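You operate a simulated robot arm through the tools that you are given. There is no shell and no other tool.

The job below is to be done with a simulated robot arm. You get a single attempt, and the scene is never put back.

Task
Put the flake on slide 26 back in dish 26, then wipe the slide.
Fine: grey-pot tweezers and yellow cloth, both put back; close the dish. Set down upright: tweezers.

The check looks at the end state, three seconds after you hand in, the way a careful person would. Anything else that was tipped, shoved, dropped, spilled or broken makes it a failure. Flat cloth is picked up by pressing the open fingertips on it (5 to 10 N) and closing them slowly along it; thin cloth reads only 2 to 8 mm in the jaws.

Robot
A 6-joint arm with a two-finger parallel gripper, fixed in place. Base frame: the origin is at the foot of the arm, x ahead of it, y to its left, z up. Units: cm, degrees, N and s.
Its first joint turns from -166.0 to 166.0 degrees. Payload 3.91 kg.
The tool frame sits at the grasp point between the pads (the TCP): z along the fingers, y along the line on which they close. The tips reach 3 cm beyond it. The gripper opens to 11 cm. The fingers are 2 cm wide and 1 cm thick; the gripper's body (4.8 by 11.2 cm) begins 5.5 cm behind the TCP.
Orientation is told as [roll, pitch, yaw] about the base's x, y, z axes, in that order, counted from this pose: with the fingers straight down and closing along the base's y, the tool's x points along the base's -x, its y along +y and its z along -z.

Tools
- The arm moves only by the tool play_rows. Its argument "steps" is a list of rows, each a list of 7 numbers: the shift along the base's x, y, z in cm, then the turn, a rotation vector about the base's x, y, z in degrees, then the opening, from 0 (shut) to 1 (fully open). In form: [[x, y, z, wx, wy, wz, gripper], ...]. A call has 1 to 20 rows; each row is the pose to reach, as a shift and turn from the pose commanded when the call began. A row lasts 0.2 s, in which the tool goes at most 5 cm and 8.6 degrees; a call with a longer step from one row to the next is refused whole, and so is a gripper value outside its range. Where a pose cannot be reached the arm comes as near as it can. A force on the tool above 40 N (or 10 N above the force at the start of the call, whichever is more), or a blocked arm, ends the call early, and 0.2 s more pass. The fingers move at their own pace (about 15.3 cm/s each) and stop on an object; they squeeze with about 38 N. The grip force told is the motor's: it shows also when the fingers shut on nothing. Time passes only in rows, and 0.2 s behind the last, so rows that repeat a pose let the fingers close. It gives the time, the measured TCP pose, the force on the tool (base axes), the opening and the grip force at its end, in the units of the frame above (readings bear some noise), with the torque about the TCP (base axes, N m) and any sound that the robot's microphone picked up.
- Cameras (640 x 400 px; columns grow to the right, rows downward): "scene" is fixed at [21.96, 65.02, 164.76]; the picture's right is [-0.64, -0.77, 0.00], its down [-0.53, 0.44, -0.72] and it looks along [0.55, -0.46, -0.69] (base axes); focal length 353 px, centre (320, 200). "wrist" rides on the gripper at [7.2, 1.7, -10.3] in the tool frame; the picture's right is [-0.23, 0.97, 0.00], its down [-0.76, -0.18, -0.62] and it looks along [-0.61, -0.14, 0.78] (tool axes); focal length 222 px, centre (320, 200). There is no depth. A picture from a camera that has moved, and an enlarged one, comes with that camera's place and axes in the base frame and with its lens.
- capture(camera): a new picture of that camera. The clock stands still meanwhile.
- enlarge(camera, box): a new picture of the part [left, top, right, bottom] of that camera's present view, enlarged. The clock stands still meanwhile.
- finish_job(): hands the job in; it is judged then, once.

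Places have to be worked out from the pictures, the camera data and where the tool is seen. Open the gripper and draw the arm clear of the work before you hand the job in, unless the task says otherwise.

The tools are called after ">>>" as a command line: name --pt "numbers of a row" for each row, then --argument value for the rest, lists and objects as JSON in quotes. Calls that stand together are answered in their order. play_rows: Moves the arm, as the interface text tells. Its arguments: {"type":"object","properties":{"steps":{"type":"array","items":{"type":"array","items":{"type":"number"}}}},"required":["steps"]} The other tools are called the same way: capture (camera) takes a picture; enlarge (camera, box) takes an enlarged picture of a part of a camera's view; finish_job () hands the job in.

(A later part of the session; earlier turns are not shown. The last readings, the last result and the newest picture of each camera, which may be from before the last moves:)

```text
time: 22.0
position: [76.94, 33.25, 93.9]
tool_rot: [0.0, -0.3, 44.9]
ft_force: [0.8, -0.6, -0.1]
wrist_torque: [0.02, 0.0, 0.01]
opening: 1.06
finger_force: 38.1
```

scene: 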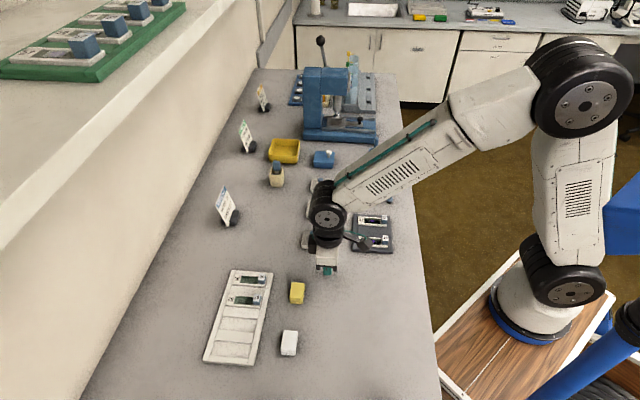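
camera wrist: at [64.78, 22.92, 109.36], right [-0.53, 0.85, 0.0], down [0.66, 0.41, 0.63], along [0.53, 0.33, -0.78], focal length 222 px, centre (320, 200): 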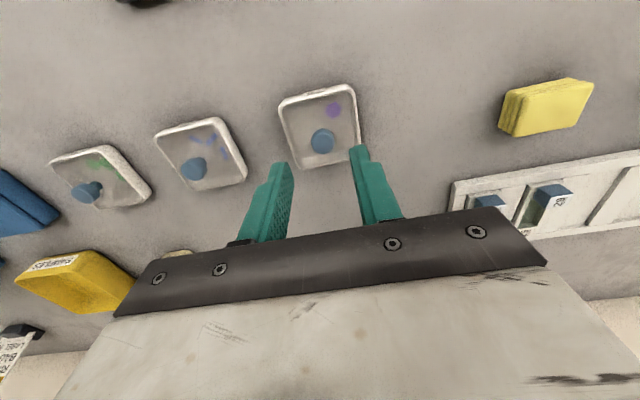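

>>> play_rows --pt "0 0 -0.1 0 0 0 0" --pt "0 0 -0.2 0 0 0 0"

>>> enlarge --camera "wrist" --box '[260, 75, 380, 195]'

>>> enlarge --camera "scene" --box '[260, 210, 310, 255]'

```text
time: 22.6
position: [76.98, 33.18, 93.85]
tool_rot: [-0.1, -0.5, 45.0]
ft_force: [3.5, -0.6, 8.8]
wrist_torque: [-0.09, -0.07, -0.02]
opening: 1.09
finger_force: 38.8
```

```text
3.33 times, centred on (320, 135) of wrist
camera zoom: at [70.65, 29.25, 104.37], right [-0.53, 0.85, 0.0], down [0.66, 0.41, 0.63], along [0.53, 0.33, -0.78], focal length 740 px, centre (320, 417)
```

zoom: 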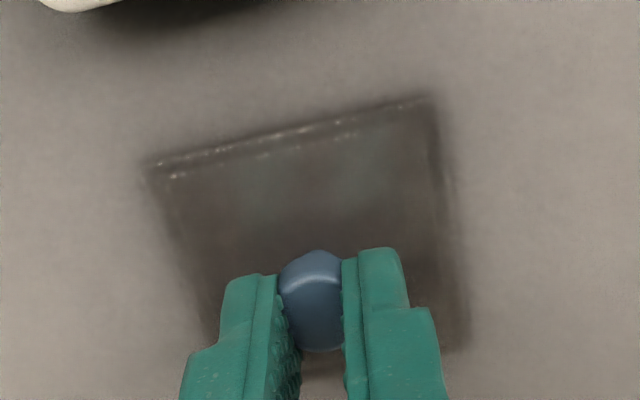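

```text
8.89 times, centred on (285, 232) of scene
camera zoom: at [21.96, 65.02, 164.76], right [-0.64, -0.77, 0.0], down [-0.53, 0.44, -0.72], along [0.55, -0.46, -0.69], focal length 3140 px, centre (631, -89)
```

zoom: 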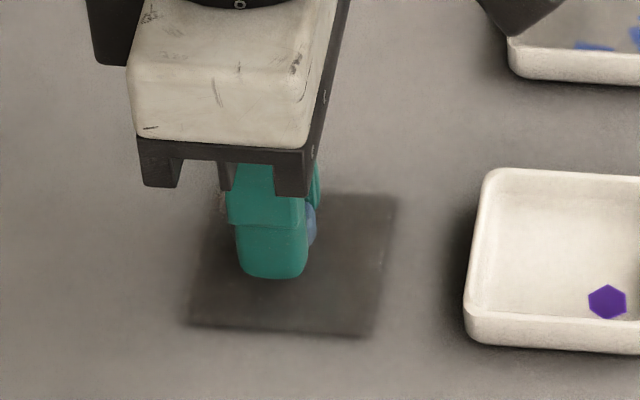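

Contact is 8.8 N and the lid is flat on the bench with the gripper at TCP z≈93.85. I'll release it and rise.

>>> play_rows --pt "0 0 0.05 0 0 0 0.1" --pt "0 0 0.05 0 0 0 0.2" --pt "0 0 0.05 0 0 0 0.36" --pt "0 0 0.5 0 0 0 0.36" --pt "0 0 2 0 0 0 0.36" --pt "0 0 5 0 0 0 0.36" --pt "0 0 9 0 0 0 0.36"

>>> enlarge --camera "wrist" --box '[230, 55, 390, 195]'

>>> enlarge --camera "scene" --box '[260, 210, 310, 255]'

```text
time: 24.2
position: [76.85, 33.34, 102.78]
tool_rot: [-0.1, -0.1, 44.9]
ft_force: [-0.4, 0.6, -0.9]
wrist_torque: [-0.01, 0.03, 0.0]
opening: 3.94
finger_force: 0.0
```

```text
2.86 times, centred on (310, 125) of wrist
camera zoom: at [70.59, 29.38, 113.31], right [-0.53, 0.85, 0.0], down [0.66, 0.41, 0.63], along [0.53, 0.33, -0.78], focal length 635 px, centre (349, 414)
```

zoom: 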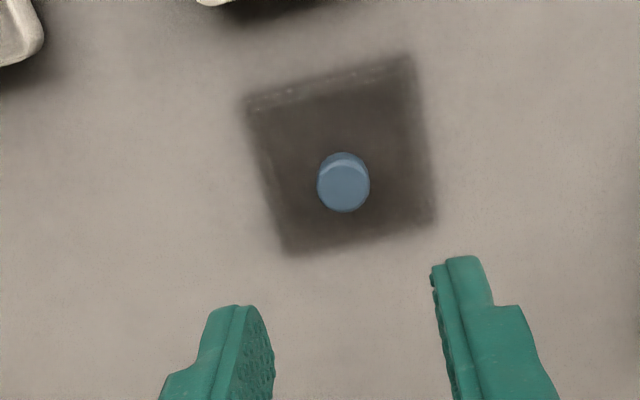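

```text
8.89 times, centred on (285, 232) of scene
camera zoom: at [21.96, 65.02, 164.76], right [-0.64, -0.77, 0.0], down [-0.53, 0.44, -0.72], along [0.55, -0.46, -0.69], focal length 3140 px, centre (631, -89)
```

zoom: 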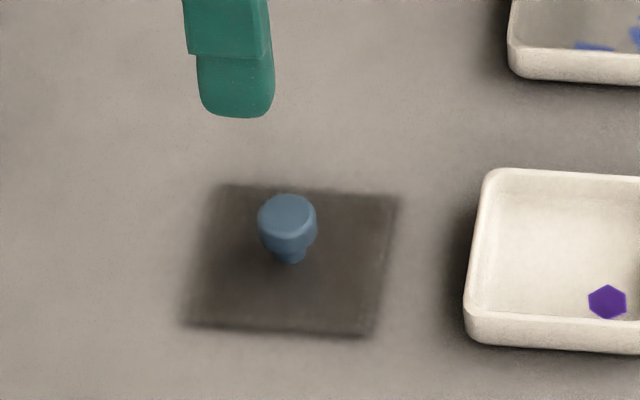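

The lid rests upright on the bench. Next I'll travel high over to the grey-pot tweezers.

>>> play_rows --pt "0 -2 3 0 0 0 0.36" --pt "0 -6 5 0 0 0 0.36" --pt "0 -10 5 0 0 0 0.36" --pt "0 -14.5 5 0 0 0 0.36" --pt "0 -19 5 0 0 0 0.36" --pt "0 -23.5 5 0 0 0 0.36" --pt "0 -28 5 0 0 0 0.36" --pt "0.3 -32.5 5 0 0 0 0.36" --pt "0.4 -36.7 4 0 0 0 0.36" --pt "0.4 -36.7 3 0 0 0 0.36" --pt "0.4 -36.7 3 0 0 0 0.36"

>>> capture --camera "wrist"

>>> enlarge --camera "wrist" --box '[260, 75, 380, 175]'

>>> enlarge --camera "scene" --box '[345, 120, 405, 195]'

```text
time: 26.6
position: [77.51, -3.63, 105.87]
tool_rot: [0.0, -0.3, 44.9]
ft_force: [-0.5, -1.2, 0.0]
wrist_torque: [0.01, -0.02, 0.01]
opening: 3.97
finger_force: 0.1
```

```text
taken
camera wrist: at [71.14, -7.58, 116.32], right [-0.53, 0.85, 0.0], down [0.66, 0.41, 0.63], along [0.53, 0.33, -0.78], focal length 222 px, centre (320, 200)
```

wrist: 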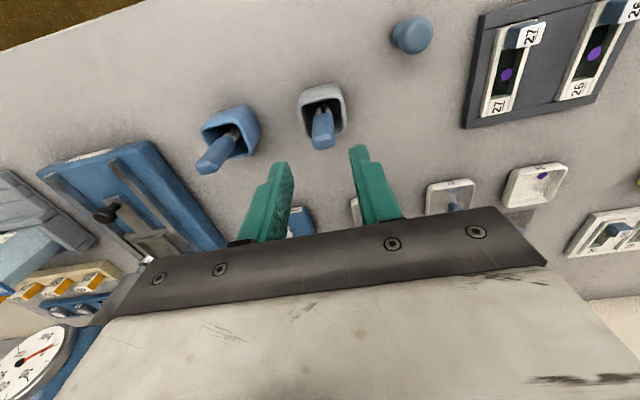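

```text
4.00 times, centred on (320, 125) of wrist
camera zoom: at [71.14, -7.58, 116.32], right [-0.53, 0.85, 0.0], down [0.66, 0.41, 0.63], along [0.53, 0.33, -0.78], focal length 888 px, centre (320, 500)
```

zoom: 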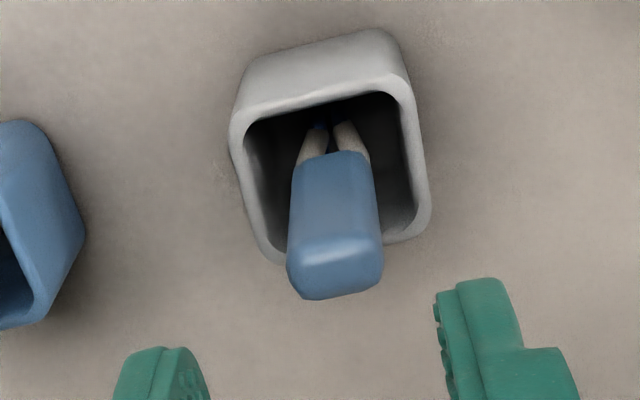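

```text
5.33 times, centred on (375, 158) of scene
camera zoom: at [21.96, 65.02, 164.76], right [-0.64, -0.77, 0.0], down [-0.53, 0.44, -0.72], along [0.55, -0.46, -0.69], focal length 1884 px, centre (27, 427)
```

zoom: 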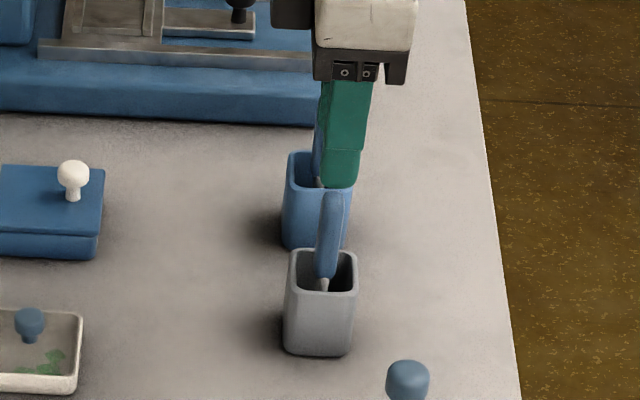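

The handle is centred about 0.3 cm towards -v from the tool. I'll correct for that, go down to TCP z≈98.8 so the tips stay just above the pot rim, and then check the view.

>>> play_rows --pt "-0.2 0.2 -2 0 0 0 0.36" --pt "-0.2 0.2 -4 0 0 0 0.36" --pt "-0.2 0.2 -6 0 0 0 0.36" --pt "-0.2 0.2 -7 0 0 0 0.36" --pt "-0.2 0.2 -7 0 0 0 0.3"

>>> enlarge --camera "wrist" --box '[240, 75, 400, 215]'

>>> enlarge --camera "scene" --box '[345, 120, 405, 195]'

```text
time: 27.8
position: [77.12, -3.21, 98.79]
tool_rot: [0.0, -0.3, 44.9]
ft_force: [0.6, -0.4, 0.1]
wrist_torque: [0.01, 0.02, 0.0]
opening: 3.31
finger_force: 0.2
```

```text
2.86 times, centred on (320, 145) of wrist
camera zoom: at [70.81, -7.18, 109.31], right [-0.53, 0.85, 0.0], down [0.66, 0.41, 0.63], along [0.53, 0.33, -0.78], focal length 635 px, centre (320, 357)
```

zoom: 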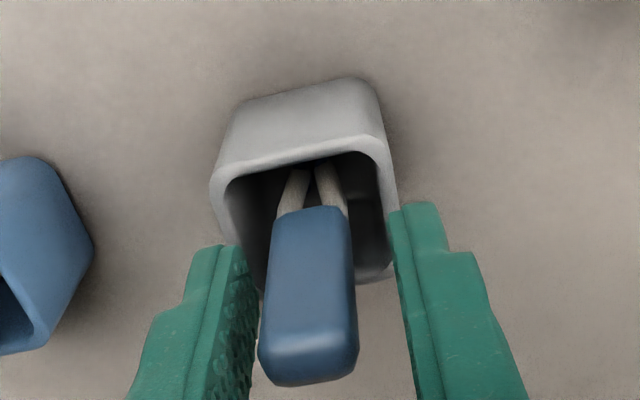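

```text
5.33 times, centred on (375, 158) of scene
camera zoom: at [21.96, 65.02, 164.76], right [-0.64, -0.77, 0.0], down [-0.53, 0.44, -0.72], along [0.55, -0.46, -0.69], focal length 1884 px, centre (27, 427)
```

zoom: 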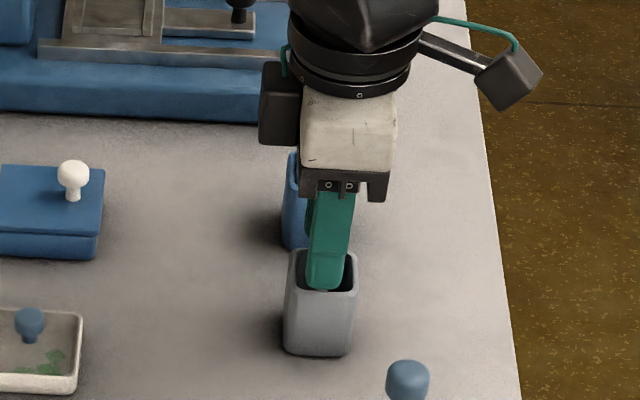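

The handle sits about 0.25 cm towards +v of centre between the fingers. I'll nudge over and close in stages, watching the opening.

>>> play_rows --pt "0.18 -0.18 0 0 0 0 0.25" --pt "0.18 -0.18 0 0 0 0 0.2" --pt "0.18 -0.18 0 0 0 0 0.17" --pt "0.18 -0.18 0 0 0 0 0.15" --pt "0.18 -0.18 0 0 0 0 0.15"

>>> enlarge --camera "wrist" --box '[240, 75, 400, 215]'

```text
time: 29.0
position: [77.3, -3.34, 98.79]
tool_rot: [0.0, -0.3, 45.0]
ft_force: [0.3, -0.2, -0.2]
wrist_torque: [-0.02, -0.01, 0.02]
opening: 1.79
finger_force: 37.7
```

```text
2.86 times, centred on (320, 145) of wrist
camera zoom: at [71.01, -7.37, 109.27], right [-0.53, 0.85, 0.0], down [0.66, 0.41, 0.63], along [0.53, 0.33, -0.78], focal length 635 px, centre (320, 357)
```

zoom: 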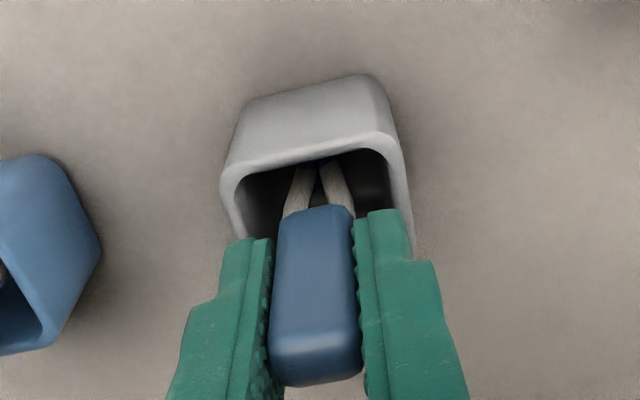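

The handle is gripped at 1.79 cm with 38 N. I'll lift the tweezers straight out of the pot.

>>> play_rows --pt "0 0 1 0 0 0 0.15" --pt "0 0 3 0 0 0 0.15" --pt "0 0 5 0 0 0 0.15" --pt "0 0 7 0 0 0 0.15" --pt "0 0 9 0 0 0 0.15" --pt "0 0 9 0 0 0 0.15"

>>> enlarge --camera "wrist" --box '[240, 75, 400, 215]'

>>> enlarge --camera "scene" --box '[345, 100, 405, 195]'

```text
time: 30.4
position: [77.31, -3.45, 107.83]
tool_rot: [0.1, -0.3, 45.0]
ft_force: [1.4, -0.3, -0.9]
wrist_torque: [-0.01, -0.01, -0.03]
opening: 1.78
finger_force: 38.1
```

```text
2.86 times, centred on (320, 145) of wrist
camera zoom: at [71.09, -7.43, 118.24], right [-0.53, 0.85, 0.0], down [0.66, 0.41, 0.63], along [0.53, 0.33, -0.78], focal length 635 px, centre (320, 357)
```

zoom: 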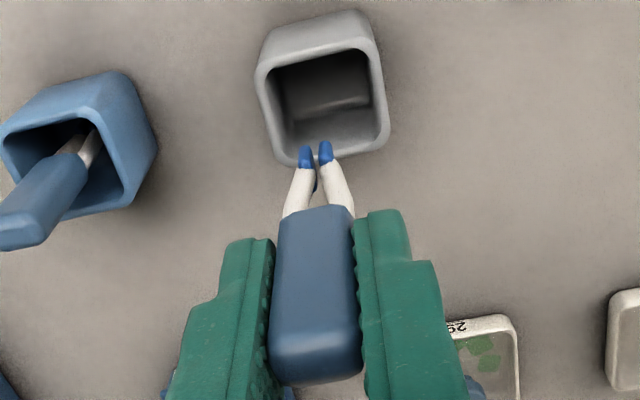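

```text
4.21 times, centred on (375, 148) of scene
camera zoom: at [21.96, 65.02, 164.76], right [-0.64, -0.77, 0.0], down [-0.53, 0.44, -0.72], along [0.55, -0.46, -0.69], focal length 1487 px, centre (88, 421)
```

zoom: 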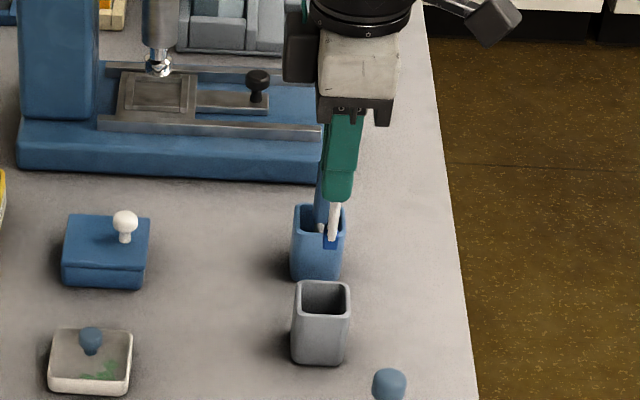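

The tweezers are free, tips about 8.6 cm below the TCP with a gap of about 0.5 cm. I'll check whether a tighter close command changes the tips.

>>> play_rows --pt "0 0 0 0 0 0 0" --pt "0 0 0 0 0 0 0" --pt "0 0 0 0 0 0 0"

>>> enlarge --camera "wrist" --box '[280, 90, 360, 150]'

```text
time: 31.2
position: [77.41, -3.47, 107.69]
tool_rot: [0.0, -0.3, 45.0]
ft_force: [0.5, -0.2, -0.8]
wrist_torque: [-0.01, 0.02, 0.0]
opening: 1.78
finger_force: 37.8
```

```text
6.67 times, centred on (320, 120) of wrist
camera zoom: at [71.08, -7.43, 118.22], right [-0.53, 0.85, 0.0], down [0.66, 0.41, 0.63], along [0.53, 0.33, -0.78], focal length 1481 px, centre (320, 733)
```

zoom: 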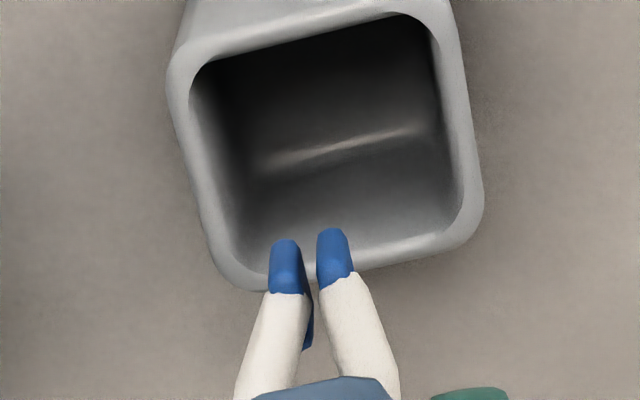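

>>> enlarge --camera "scene" --box '[360, 140, 385, 165]'

```text
16.00 times, centred on (372, 152) of scene
camera zoom: at [21.96, 65.02, 164.76], right [-0.64, -0.77, 0.0], down [-0.53, 0.44, -0.72], along [0.55, -0.46, -0.69], focal length 5652 px, centre (-520, 960)
```

zoom: 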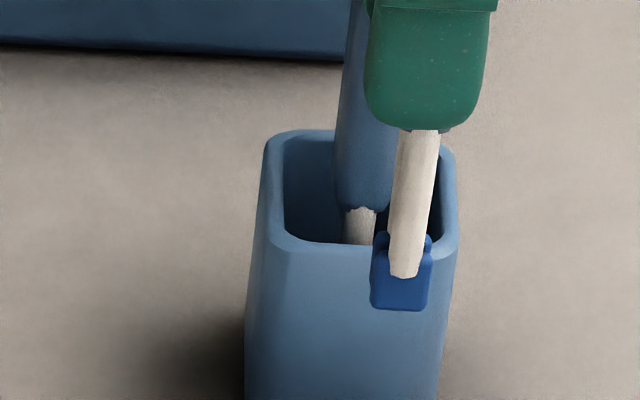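

The tips carry blue paddles about 1 cm wide. I'll carry the tweezers over slide 26 and check alignment with the flake from above.

>>> play_rows --pt "-1 1 0.5 0 0 0 0" --pt "-3 3.3 0.5 0 0 0 0" --pt "-6 6.6 0.5 0 0 0 0" --pt "-9 9.9 0.5 0 0 0 0" --pt "-12 13.2 0.5 0 0 0 0" --pt "-15 16.5 0 0 0 0 0" --pt "-17 18.7 -1 0 0 0 0" --pt "-17.4 19.1 -2.5 0 0 0 0" --pt "-17.4 19.1 -3.5 0 0 0 0" --pt "-17.4 19.1 -3.5 0 0 0 0"

>>> enlarge --camera "wrist" --box '[270, 80, 370, 155]'

>>> enlarge --camera "scene" --box '[345, 200, 405, 260]'

```text
time: 33.4
position: [59.76, 15.88, 104.46]
tool_rot: [0.0, -0.2, 45.0]
ft_force: [0.1, -0.4, 0.2]
wrist_torque: [0.0, 0.0, 0.0]
opening: 1.79
finger_force: 37.9
```

```text
5.33 times, centred on (320, 118) of wrist
camera zoom: at [53.4, 11.9, 114.81], right [-0.53, 0.85, 0.0], down [0.66, 0.41, 0.63], along [0.53, 0.33, -0.78], focal length 1185 px, centre (320, 640)
```

zoom: 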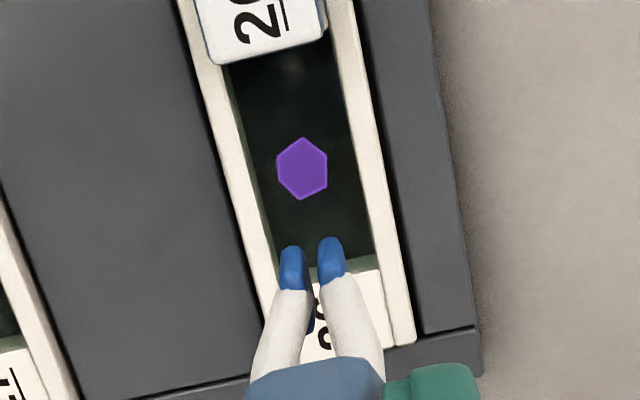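

```text
6.67 times, centred on (375, 230) of scene
camera zoom: at [21.96, 65.02, 164.76], right [-0.64, -0.77, 0.0], down [-0.53, 0.44, -0.72], along [0.55, -0.46, -0.69], focal length 2355 px, centre (-47, 0)
```

zoom: 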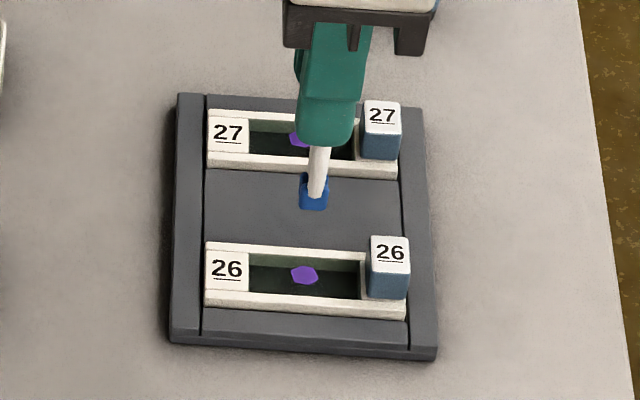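

The tips hang nearly over the flake. I'll drop about 2.3 cm, shift slightly, and check the alignment again close up.

>>> play_rows --pt "0 -0.1 -0.8 0 0 0 0" --pt "0 -0.1 -1.6 0 0 0 0" --pt "0 -0.1 -2.3 0 0 0 0" --pt "0 -0.1 -2.3 0 0 0 0"

>>> enlarge --camera "wrist" --box '[280, 90, 360, 150]'

>>> enlarge --camera "scene" --box '[355, 220, 395, 255]'

```text
time: 34.4
position: [59.85, 15.51, 101.98]
tool_rot: [0.0, -0.2, 45.0]
ft_force: [-0.6, 0.5, -0.4]
wrist_torque: [0.03, 0.0, 0.02]
opening: 1.79
finger_force: 37.8
```

```text
6.67 times, centred on (320, 120) of wrist
camera zoom: at [53.56, 11.66, 112.48], right [-0.53, 0.85, 0.0], down [0.66, 0.41, 0.63], along [0.53, 0.33, -0.78], focal length 1481 px, centre (320, 733)
```

zoom: 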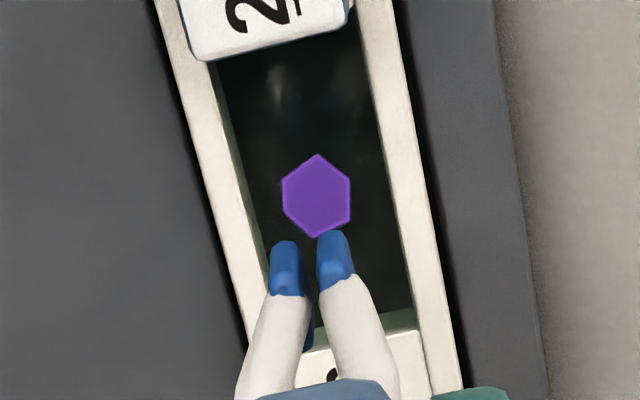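

```text
11.43 times, centred on (375, 238) of scene
camera zoom: at [21.96, 65.02, 164.76], right [-0.64, -0.77, 0.0], down [-0.53, 0.44, -0.72], along [0.55, -0.46, -0.69], focal length 4037 px, centre (-309, -229)
```

zoom: 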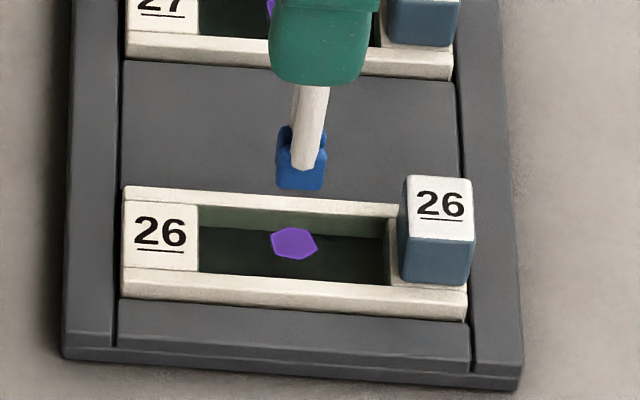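

The tips are aligned to within about 0.1 cm. I'll make a tiny correction, then lower to just above the flake.

>>> play_rows --pt "-0.1 0.05 -0.5 0 0 0 0" --pt "-0.1 0.05 -1.0 0 0 0 0" --pt "-0.1 0.05 -1.3 0 0 0 0" --pt "-0.1 0.05 -1.3 0 0 0 0"

>>> enlarge --camera "wrist" --box '[280, 90, 360, 150]'

>>> enlarge --camera "scene" --box '[355, 220, 395, 255]'

```text
time: 35.4
position: [59.89, 15.62, 100.63]
tool_rot: [0.0, -0.2, 45.1]
ft_force: [0.2, -0.6, -0.1]
wrist_torque: [-0.01, 0.02, 0.02]
opening: 1.8
finger_force: 38.4
```

```text
6.67 times, centred on (320, 120) of wrist
camera zoom: at [53.56, 11.68, 111.15], right [-0.53, 0.85, 0.0], down [0.66, 0.41, 0.63], along [0.53, 0.33, -0.78], focal length 1481 px, centre (320, 733)
```

zoom: 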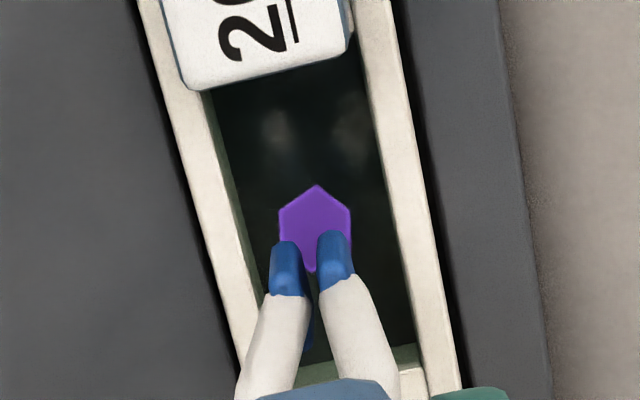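

```text
11.43 times, centred on (375, 238) of scene
camera zoom: at [21.96, 65.02, 164.76], right [-0.64, -0.77, 0.0], down [-0.53, 0.44, -0.72], along [0.55, -0.46, -0.69], focal length 4037 px, centre (-309, -229)
```

zoom: 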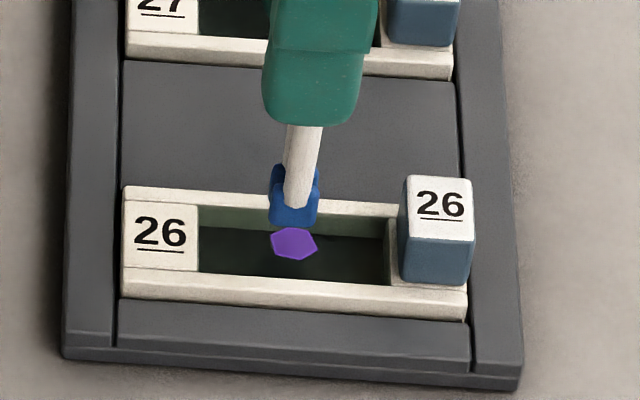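

Both views line up, with about 0.5 cm still to go. I'll lower gently until the tips touch.

>>> play_rows --pt "-0.03 0.03 -0.15 0 0 0 0" --pt "-0.03 0.03 -0.3 0 0 0 0" --pt "-0.03 0.03 -0.3 0 0 0 0"

>>> enlarge --camera "scene" --box '[355, 220, 395, 255]'

>>> enlarge --camera "wrist" --box '[280, 90, 360, 150]'

```text
time: 36.2
position: [59.78, 15.54, 100.39]
tool_rot: [0.0, -0.3, 45.0]
ft_force: [-0.3, 0.1, -0.5]
wrist_torque: [0.01, 0.02, -0.01]
opening: 1.78
finger_force: 37.9
```

```text
11.43 times, centred on (375, 238) of scene
camera zoom: at [21.96, 65.02, 164.76], right [-0.64, -0.77, 0.0], down [-0.53, 0.44, -0.72], along [0.55, -0.46, -0.69], focal length 4037 px, centre (-309, -229)
```

zoom: 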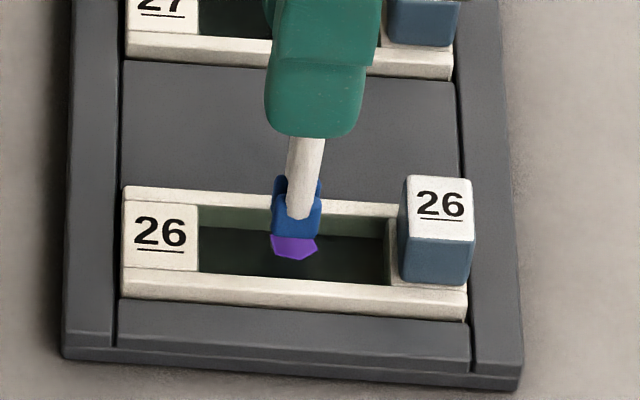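

```text
6.67 times, centred on (320, 120) of wrist
camera zoom: at [53.44, 11.68, 110.86], right [-0.53, 0.85, 0.0], down [0.66, 0.41, 0.63], along [0.53, 0.33, -0.78], focal length 1481 px, centre (320, 733)
```

zoom: 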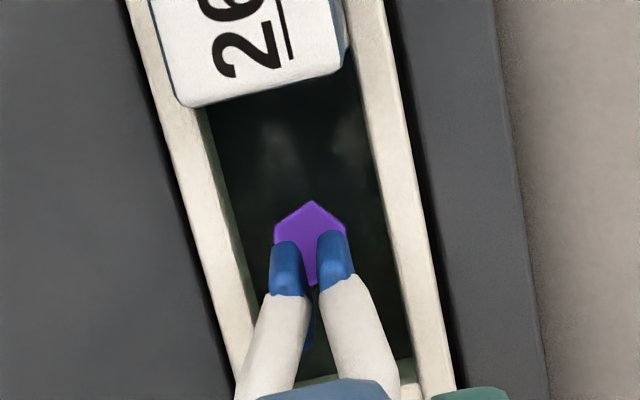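

>>> play_rows --pt "0 0 -0.1 0 0 0 0" --pt "0 0 -0.1 0 0 0 0"

>>> play_rows --pt "0 0 -0.1 0 0 0 0" --pt "0 0 -0.1 0 0 0 0"

>>> enlarge --camera "scene" --box '[355, 220, 395, 255]'

>>> enlarge --camera "wrist" --box '[280, 90, 360, 150]'

```text
time: 36.8
position: [59.76, 15.63, 100.29]
tool_rot: [0.0, -0.3, 45.0]
ft_force: [-0.1, 0.3, 0.9]
wrist_torque: [0.03, -0.01, -0.04]
opening: 1.76
finger_force: 38.1
```

```text
time: 37.4
position: [59.78, 15.68, 100.14]
tool_rot: [0.0, -0.2, 45.0]
ft_force: [0.4, 0.2, -0.5]
wrist_torque: [-0.01, 0.0, 0.03]
opening: 1.79
finger_force: 38.8
```

```text
11.43 times, centred on (375, 238) of scene
camera zoom: at [21.96, 65.02, 164.76], right [-0.64, -0.77, 0.0], down [-0.53, 0.44, -0.72], along [0.55, -0.46, -0.69], focal length 4037 px, centre (-309, -229)
```

zoom: 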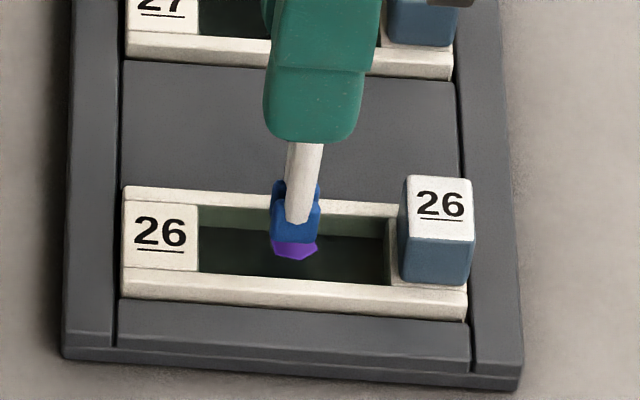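

```text
6.67 times, centred on (320, 120) of wrist
camera zoom: at [53.45, 11.69, 110.69], right [-0.53, 0.85, 0.0], down [0.66, 0.41, 0.63], along [0.53, 0.33, -0.78], focal length 1481 px, centre (320, 733)
```

zoom: 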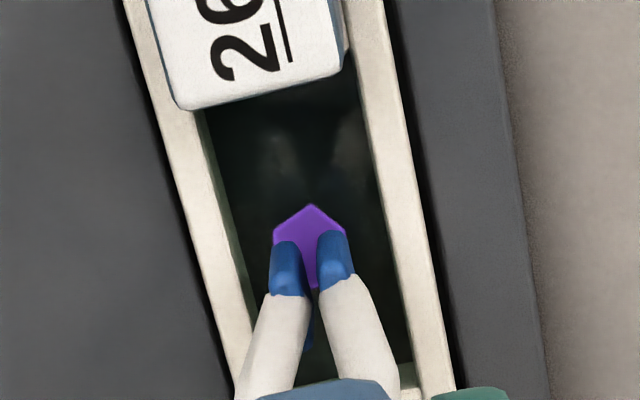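

No contact yet, so I'll continue in 0.1 cm steps.

>>> play_rows --pt "0 0 -0.1 0 0 0 0" --pt "0 0 -0.2 0 0 0 0" --pt "0 0 -0.2 0 0 0 0"

>>> enlarge --camera "scene" --box '[355, 220, 395, 255]'

```text
time: 38.2
position: [59.86, 15.71, 99.97]
tool_rot: [0.0, -0.1, 45.1]
ft_force: [-0.5, 0.0, 0.3]
wrist_torque: [-0.01, 0.01, -0.01]
opening: 1.78
finger_force: 38.1
```

```text
11.43 times, centred on (375, 238) of scene
camera zoom: at [21.96, 65.02, 164.76], right [-0.64, -0.77, 0.0], down [-0.53, 0.44, -0.72], along [0.55, -0.46, -0.69], focal length 4037 px, centre (-309, -229)
```

zoom: 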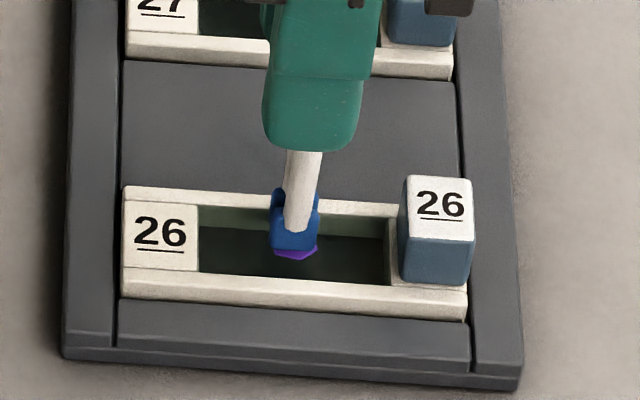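

>>> play_rows --pt "0 0 -0.1 0 0 0 0" --pt "0 0 -0.1 0 0 0 0"

>>> play_rows --pt "0 0 -0.1 0 0 0 0" --pt "0 0 -0.1 0 0 0 0"

>>> enlarge --camera "scene" --box '[355, 220, 395, 255]'

>>> enlarge --camera "wrist" --box '[280, 90, 360, 150]'

```text
time: 38.8
position: [59.88, 15.68, 99.94]
tool_rot: [0.0, -0.3, 45.0]
ft_force: [-0.4, 0.8, 0.1]
wrist_torque: [0.02, -0.03, 0.03]
opening: 1.77
finger_force: 38.3
```

```text
time: 39.4
position: [59.86, 15.58, 99.78]
tool_rot: [-0.1, -0.2, 45.0]
ft_force: [0.3, 0.1, -0.1]
wrist_torque: [-0.02, 0.0, 0.0]
opening: 1.78
finger_force: 38.2
```

```text
11.43 times, centred on (375, 238) of scene
camera zoom: at [21.96, 65.02, 164.76], right [-0.64, -0.77, 0.0], down [-0.53, 0.44, -0.72], along [0.55, -0.46, -0.69], focal length 4037 px, centre (-309, -229)
```

zoom: 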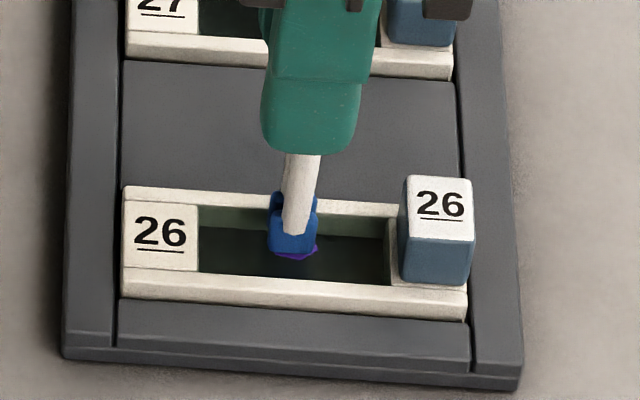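

```text
6.67 times, centred on (320, 120) of wrist
camera zoom: at [53.5, 11.67, 110.24], right [-0.53, 0.85, 0.0], down [0.66, 0.41, 0.63], along [0.53, 0.33, -0.78], focal length 1481 px, centre (320, 733)
```

zoom: 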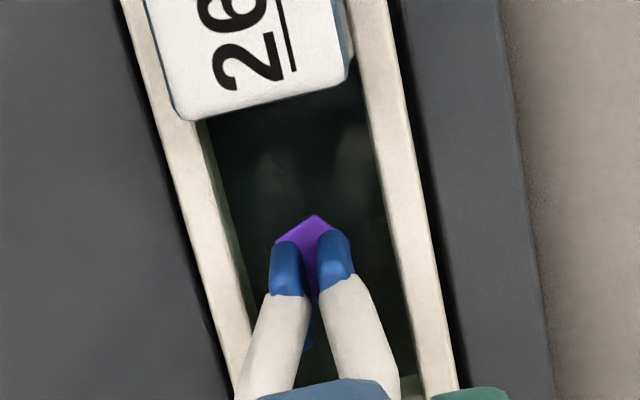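

>>> play_rows --pt "0 0 -0.08 0 0 0 0" --pt "0 0 -0.08 0 0 0 0"

>>> play_rows --pt "0 0 -0.08 0 0 0 0" --pt "0 0 -0.08 0 0 0 0"

```text
time: 40.0
position: [59.87, 15.73, 99.64]
tool_rot: [-0.1, -0.2, 45.0]
ft_force: [-0.2, 0.1, 0.0]
wrist_torque: [-0.02, 0.02, 0.04]
opening: 1.79
finger_force: 37.7
```

```text
time: 40.6
position: [59.79, 15.63, 99.58]
tool_rot: [-0.1, -0.3, 45.0]
ft_force: [-0.4, 0.5, 9.0]
wrist_torque: [0.02, 0.02, 0.02]
opening: 1.79
finger_force: 38.0
```

Contact came at 9 N with TCP z≈99.57. I'll look, then lift slightly to see whether the flake comes along.

>>> enlarge --camera "wrist" --box '[280, 90, 360, 150]'

>>> play_rows --pt "0 0 0.2 0 0 0 0" --pt "0 0 0.6 0 0 0 0" --pt "0 0 1.2 0 0 0 0" --pt "0 0 1.2 0 0 0 0"

>>> enlarge --camera "wrist" --box '[280, 90, 360, 150]'

>>> enlarge --camera "scene" --box '[355, 220, 395, 255]'

```text
6.67 times, centred on (320, 120) of wrist
camera zoom: at [53.5, 11.66, 110.08], right [-0.53, 0.85, 0.0], down [0.66, 0.41, 0.63], along [0.53, 0.33, -0.78], focal length 1481 px, centre (320, 733)
```

zoom: 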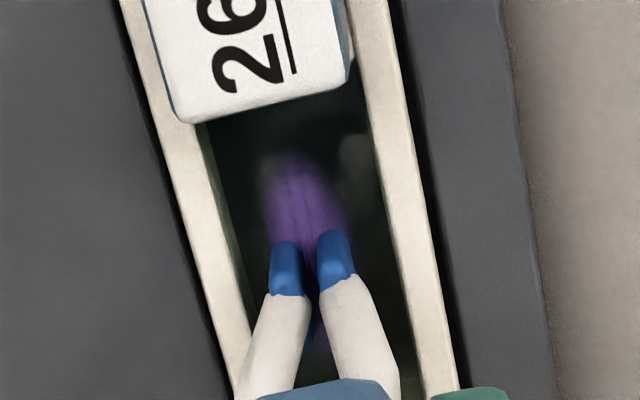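

```text
time: 41.6
position: [59.85, 15.66, 100.82]
tool_rot: [0.1, -0.1, 45.0]
ft_force: [-0.1, 1.1, -0.8]
wrist_torque: [0.01, -0.03, 0.0]
opening: 1.77
finger_force: 37.9
```

```text
6.67 times, centred on (320, 120) of wrist
camera zoom: at [53.47, 11.72, 111.34], right [-0.53, 0.85, 0.0], down [0.66, 0.41, 0.63], along [0.53, 0.33, -0.78], focal length 1481 px, centre (320, 733)
```

zoom: 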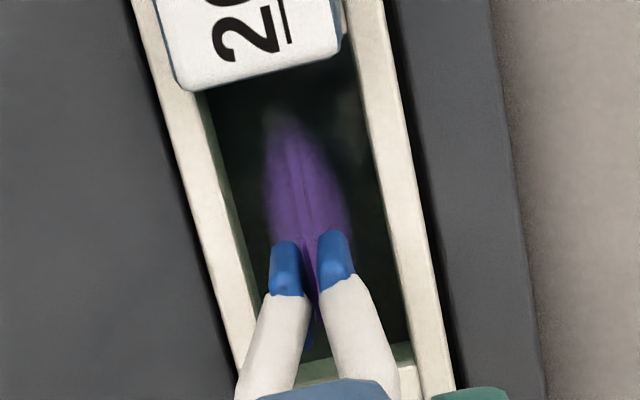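

```text
11.43 times, centred on (375, 238) of scene
camera zoom: at [21.96, 65.02, 164.76], right [-0.64, -0.77, 0.0], down [-0.53, 0.44, -0.72], along [0.55, -0.46, -0.69], focal length 4037 px, centre (-309, -229)
```

zoom: 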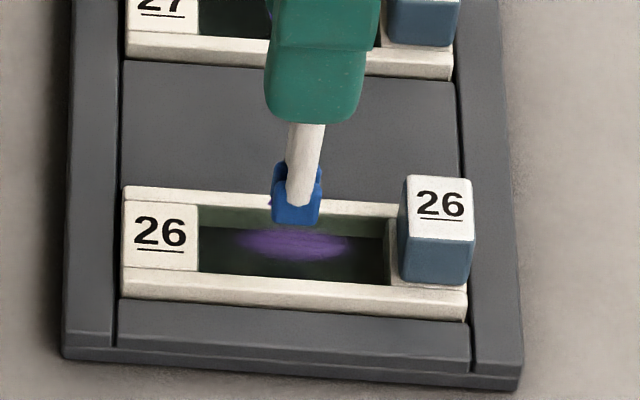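

The slide now shows a purple smear, which may be residue. I'll raise the tweezers to see whether the flake is held in the tips.

>>> play_rows --pt "0 0 1 0 0 0 0" --pt "0 0 2.5 0 0 0 0" --pt "0 0 4 0 0 0 0" --pt "0 0 4 0 0 0 0"

>>> enlarge --camera "wrist" --box '[290, 100, 350, 145]'

>>> enlarge --camera "scene" --box '[360, 205, 390, 235]'

>>> enlarge --camera "scene" --box '[355, 220, 395, 255]'

```text
time: 42.6
position: [59.62, 15.67, 104.87]
tool_rot: [0.0, -0.4, 45.0]
ft_force: [-1.1, -0.4, -0.4]
wrist_torque: [-0.02, 0.0, 0.03]
opening: 1.78
finger_force: 38.1
```

```text
8.89 times, centred on (320, 122) of wrist
camera zoom: at [53.37, 11.68, 115.39], right [-0.53, 0.85, 0.0], down [0.66, 0.41, 0.63], along [0.53, 0.33, -0.78], focal length 1974 px, centre (320, 889)
```

zoom: 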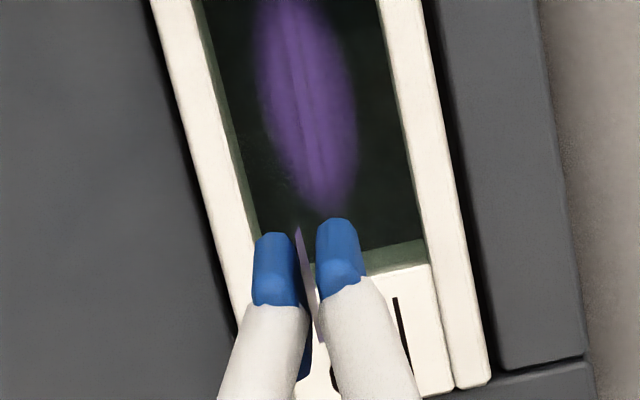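

```text
13.33 times, centred on (375, 220) of scene
camera zoom: at [21.96, 65.02, 164.76], right [-0.64, -0.77, 0.0], down [-0.53, 0.44, -0.72], along [0.55, -0.46, -0.69], focal length 4710 px, centre (-413, -67)
```

zoom: 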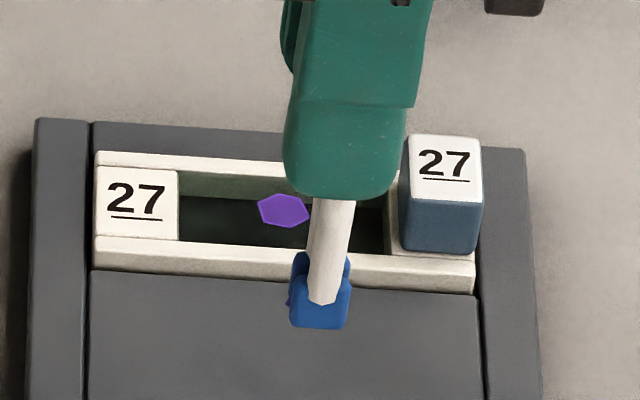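

```text
11.43 times, centred on (375, 238) of scene
camera zoom: at [21.96, 65.02, 164.76], right [-0.64, -0.77, 0.0], down [-0.53, 0.44, -0.72], along [0.55, -0.46, -0.69], focal length 4037 px, centre (-309, -229)
```

zoom: 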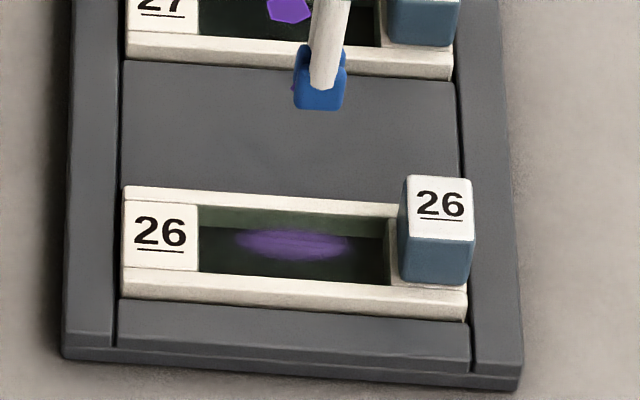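

The flake is held upright between the paddles, so what's left on the slide is residue to wipe. I'll carry the flake over dish 26, keeping clear of the flake already there.

>>> play_rows --pt "1 1 0.5 0 0 0 0" --pt "3 3 0.5 0 0 0 0" --pt "5.5 5.5 0.5 0 0 0 0" --pt "8 8 0.5 0 0 0 0" --pt "10.5 10.5 0 0 0 0 0" --pt "11.8 11.6 -1 0 0 0 0" --pt "11.8 11.6 -2 0 0 0 0" --pt "11.8 11.6 -2 0 0 0 0"

>>> enlarge --camera "wrist" --box '[270, 80, 370, 155]'

>>> enlarge --camera "scene" --box '[290, 200, 345, 255]'

```text
time: 44.4
position: [71.56, 27.17, 102.85]
tool_rot: [0.0, -0.2, 45.0]
ft_force: [0.1, -0.5, -0.7]
wrist_torque: [0.02, -0.01, -0.02]
opening: 1.78
finger_force: 37.9
```

```text
5.33 times, centred on (320, 118) of wrist
camera zoom: at [65.23, 23.26, 113.32], right [-0.53, 0.85, 0.0], down [0.66, 0.41, 0.63], along [0.53, 0.33, -0.78], focal length 1185 px, centre (320, 640)
```

zoom: 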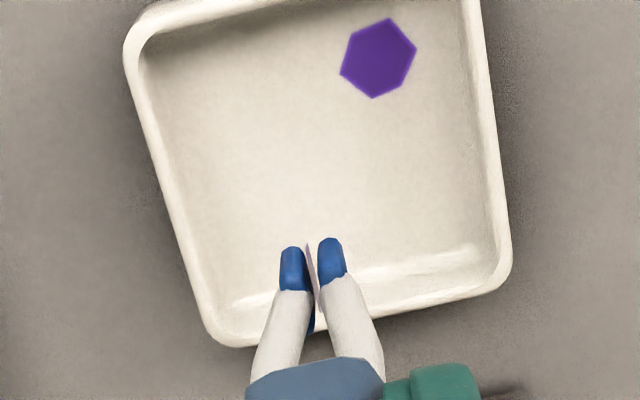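

```text
7.27 times, centred on (318, 228) of scene
camera zoom: at [21.96, 65.02, 164.76], right [-0.64, -0.77, 0.0], down [-0.53, 0.44, -0.72], along [0.55, -0.46, -0.69], focal length 2569 px, centre (338, 0)
```

zoom: 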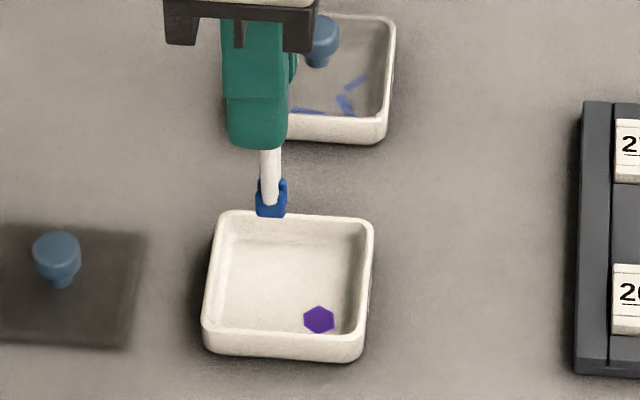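

The tips are over the dish interior, clear of the other flake. I'll lower towards the dish floor.

>>> play_rows --pt "0 0 -1 0 0 0 0" --pt "0 0 -2 0 0 0 0" --pt "0 0 -2.8 0 0 0 0" --pt "0 0 -3.2 0 0 0 0" --pt "0 0 -3.2 0 0 0 0"

>>> enlarge --camera "wrist" --box '[270, 80, 370, 155]'

>>> enlarge --camera "scene" --box '[290, 200, 345, 255]'

```text
time: 45.6
position: [71.52, 27.13, 99.55]
tool_rot: [0.0, -0.3, 45.0]
ft_force: [-0.8, 0.1, 0.6]
wrist_torque: [0.01, -0.04, 0.0]
opening: 1.8
finger_force: 38.2
```

```text
5.33 times, centred on (320, 118) of wrist
camera zoom: at [65.35, 23.21, 110.06], right [-0.53, 0.85, 0.0], down [0.66, 0.41, 0.63], along [0.53, 0.33, -0.78], focal length 1185 px, centre (320, 640)
```

zoom: 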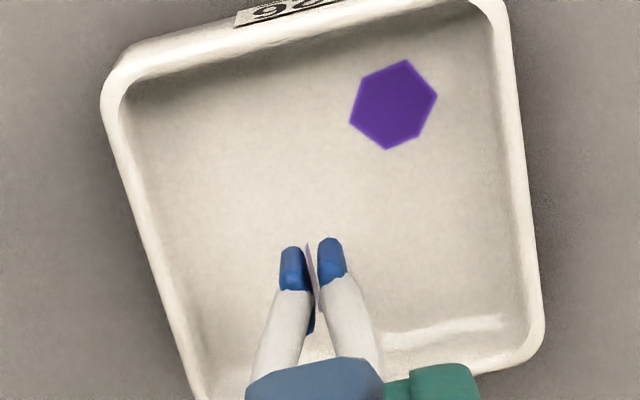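

```text
7.27 times, centred on (318, 228) of scene
camera zoom: at [21.96, 65.02, 164.76], right [-0.64, -0.77, 0.0], down [-0.53, 0.44, -0.72], along [0.55, -0.46, -0.69], focal length 2569 px, centre (338, 0)
```

zoom: 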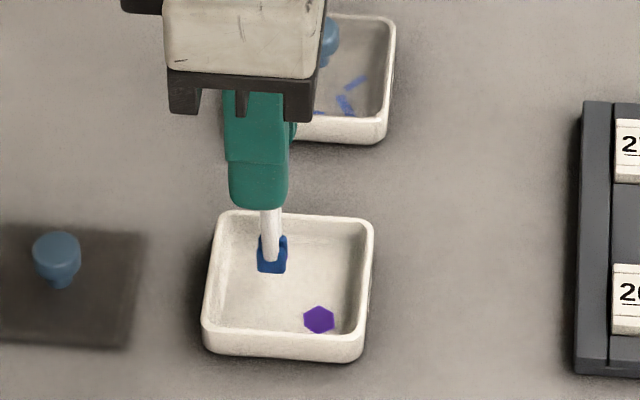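

>>> play_rows --pt "0 0 -0.15 0 0 0 0" --pt "0 0 -0.3 0 0 0 0" --pt "0 0 -0.3 0 0 0 0"

>>> play_rows --pt "0 0 -0.1 0 0 0 0" --pt "0 0 -0.1 0 0 0 0"

>>> enlarge --camera "wrist" --box '[270, 80, 370, 155]'

```text
time: 46.4
position: [71.71, 27.03, 99.45]
tool_rot: [0.0, -0.1, 44.9]
ft_force: [0.6, -0.2, 0.4]
wrist_torque: [0.0, 0.01, -0.01]
opening: 1.79
finger_force: 38.1
```

```text
time: 47.0
position: [71.69, 27.23, 99.26]
tool_rot: [0.0, -0.3, 45.0]
ft_force: [-0.1, -0.1, -0.6]
wrist_torque: [0.01, 0.0, -0.04]
opening: 1.78
finger_force: 37.9
```

```text
5.33 times, centred on (320, 118) of wrist
camera zoom: at [65.33, 23.22, 109.76], right [-0.53, 0.85, 0.0], down [0.66, 0.41, 0.63], along [0.53, 0.33, -0.78], focal length 1185 px, centre (320, 640)
```

zoom: 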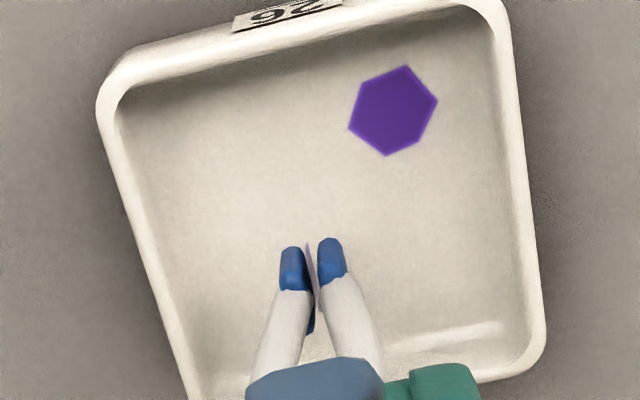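

>>> play_rows --pt "0 0 -0.15 0 0 0 0" --pt "0 0 -0.25 0 0 0 0" --pt "0 0 -0.25 0 0 0 0"

>>> play_rows --pt "0 0 -0.1 0 0 0 0" --pt "0 0 -0.1 0 0 0 0"

>>> enlarge --camera "wrist" --box '[270, 80, 370, 155]'

```text
time: 47.8
position: [71.69, 27.2, 98.99]
tool_rot: [0.0, -0.2, 45.0]
ft_force: [0.5, -0.3, -0.3]
wrist_torque: [-0.01, 0.02, -0.01]
opening: 1.78
finger_force: 37.6
```

```text
time: 48.4
position: [71.65, 27.22, 98.91]
tool_rot: [0.0, -0.2, 45.0]
ft_force: [-0.2, 0.2, 0.4]
wrist_torque: [0.02, 0.01, -0.02]
opening: 1.78
finger_force: 37.3
```

```text
5.33 times, centred on (320, 118) of wrist
camera zoom: at [65.3, 23.27, 109.37], right [-0.53, 0.85, 0.0], down [0.66, 0.41, 0.63], along [0.53, 0.33, -0.78], focal length 1185 px, centre (320, 640)
```

zoom: 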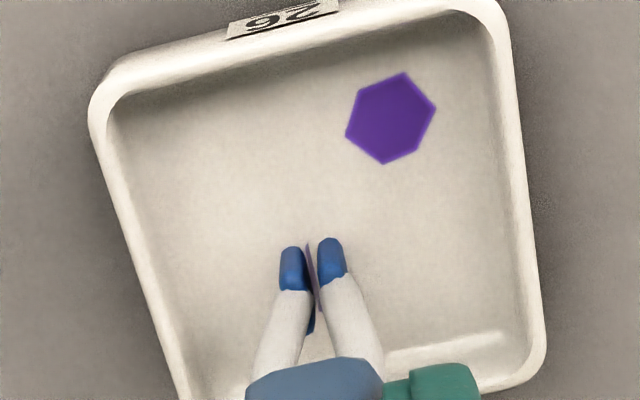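

>>> play_rows --pt "0 0 -0.1 0 0 0 0" --pt "0 0 -0.1 0 0 0 0"

>>> play_rows --pt "0 0 -0.1 0 0 0 0" --pt "0 0 -0.1 0 0 0 0"

>>> enlarge --camera "wrist" --box '[270, 80, 370, 155]'

```text
time: 49.0
position: [71.54, 27.09, 98.81]
tool_rot: [-0.1, -0.2, 45.0]
ft_force: [-0.1, -0.8, 0.0]
wrist_torque: [0.03, -0.01, -0.01]
opening: 1.81
finger_force: 37.9
```

```text
time: 49.6
position: [71.59, 27.22, 98.74]
tool_rot: [0.1, -0.3, 45.0]
ft_force: [-0.2, 0.1, -1.2]
wrist_torque: [0.01, 0.01, -0.02]
opening: 1.82
finger_force: 37.9
```

```text
5.33 times, centred on (320, 118) of wrist
camera zoom: at [65.26, 23.26, 109.17], right [-0.53, 0.85, 0.0], down [0.66, 0.41, 0.63], along [0.53, 0.33, -0.78], focal length 1185 px, centre (320, 640)
```

zoom: 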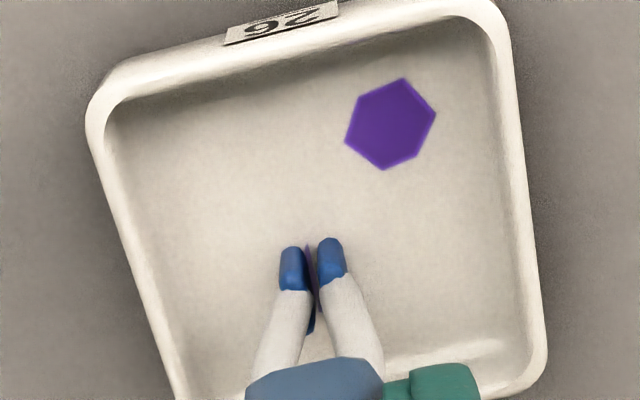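

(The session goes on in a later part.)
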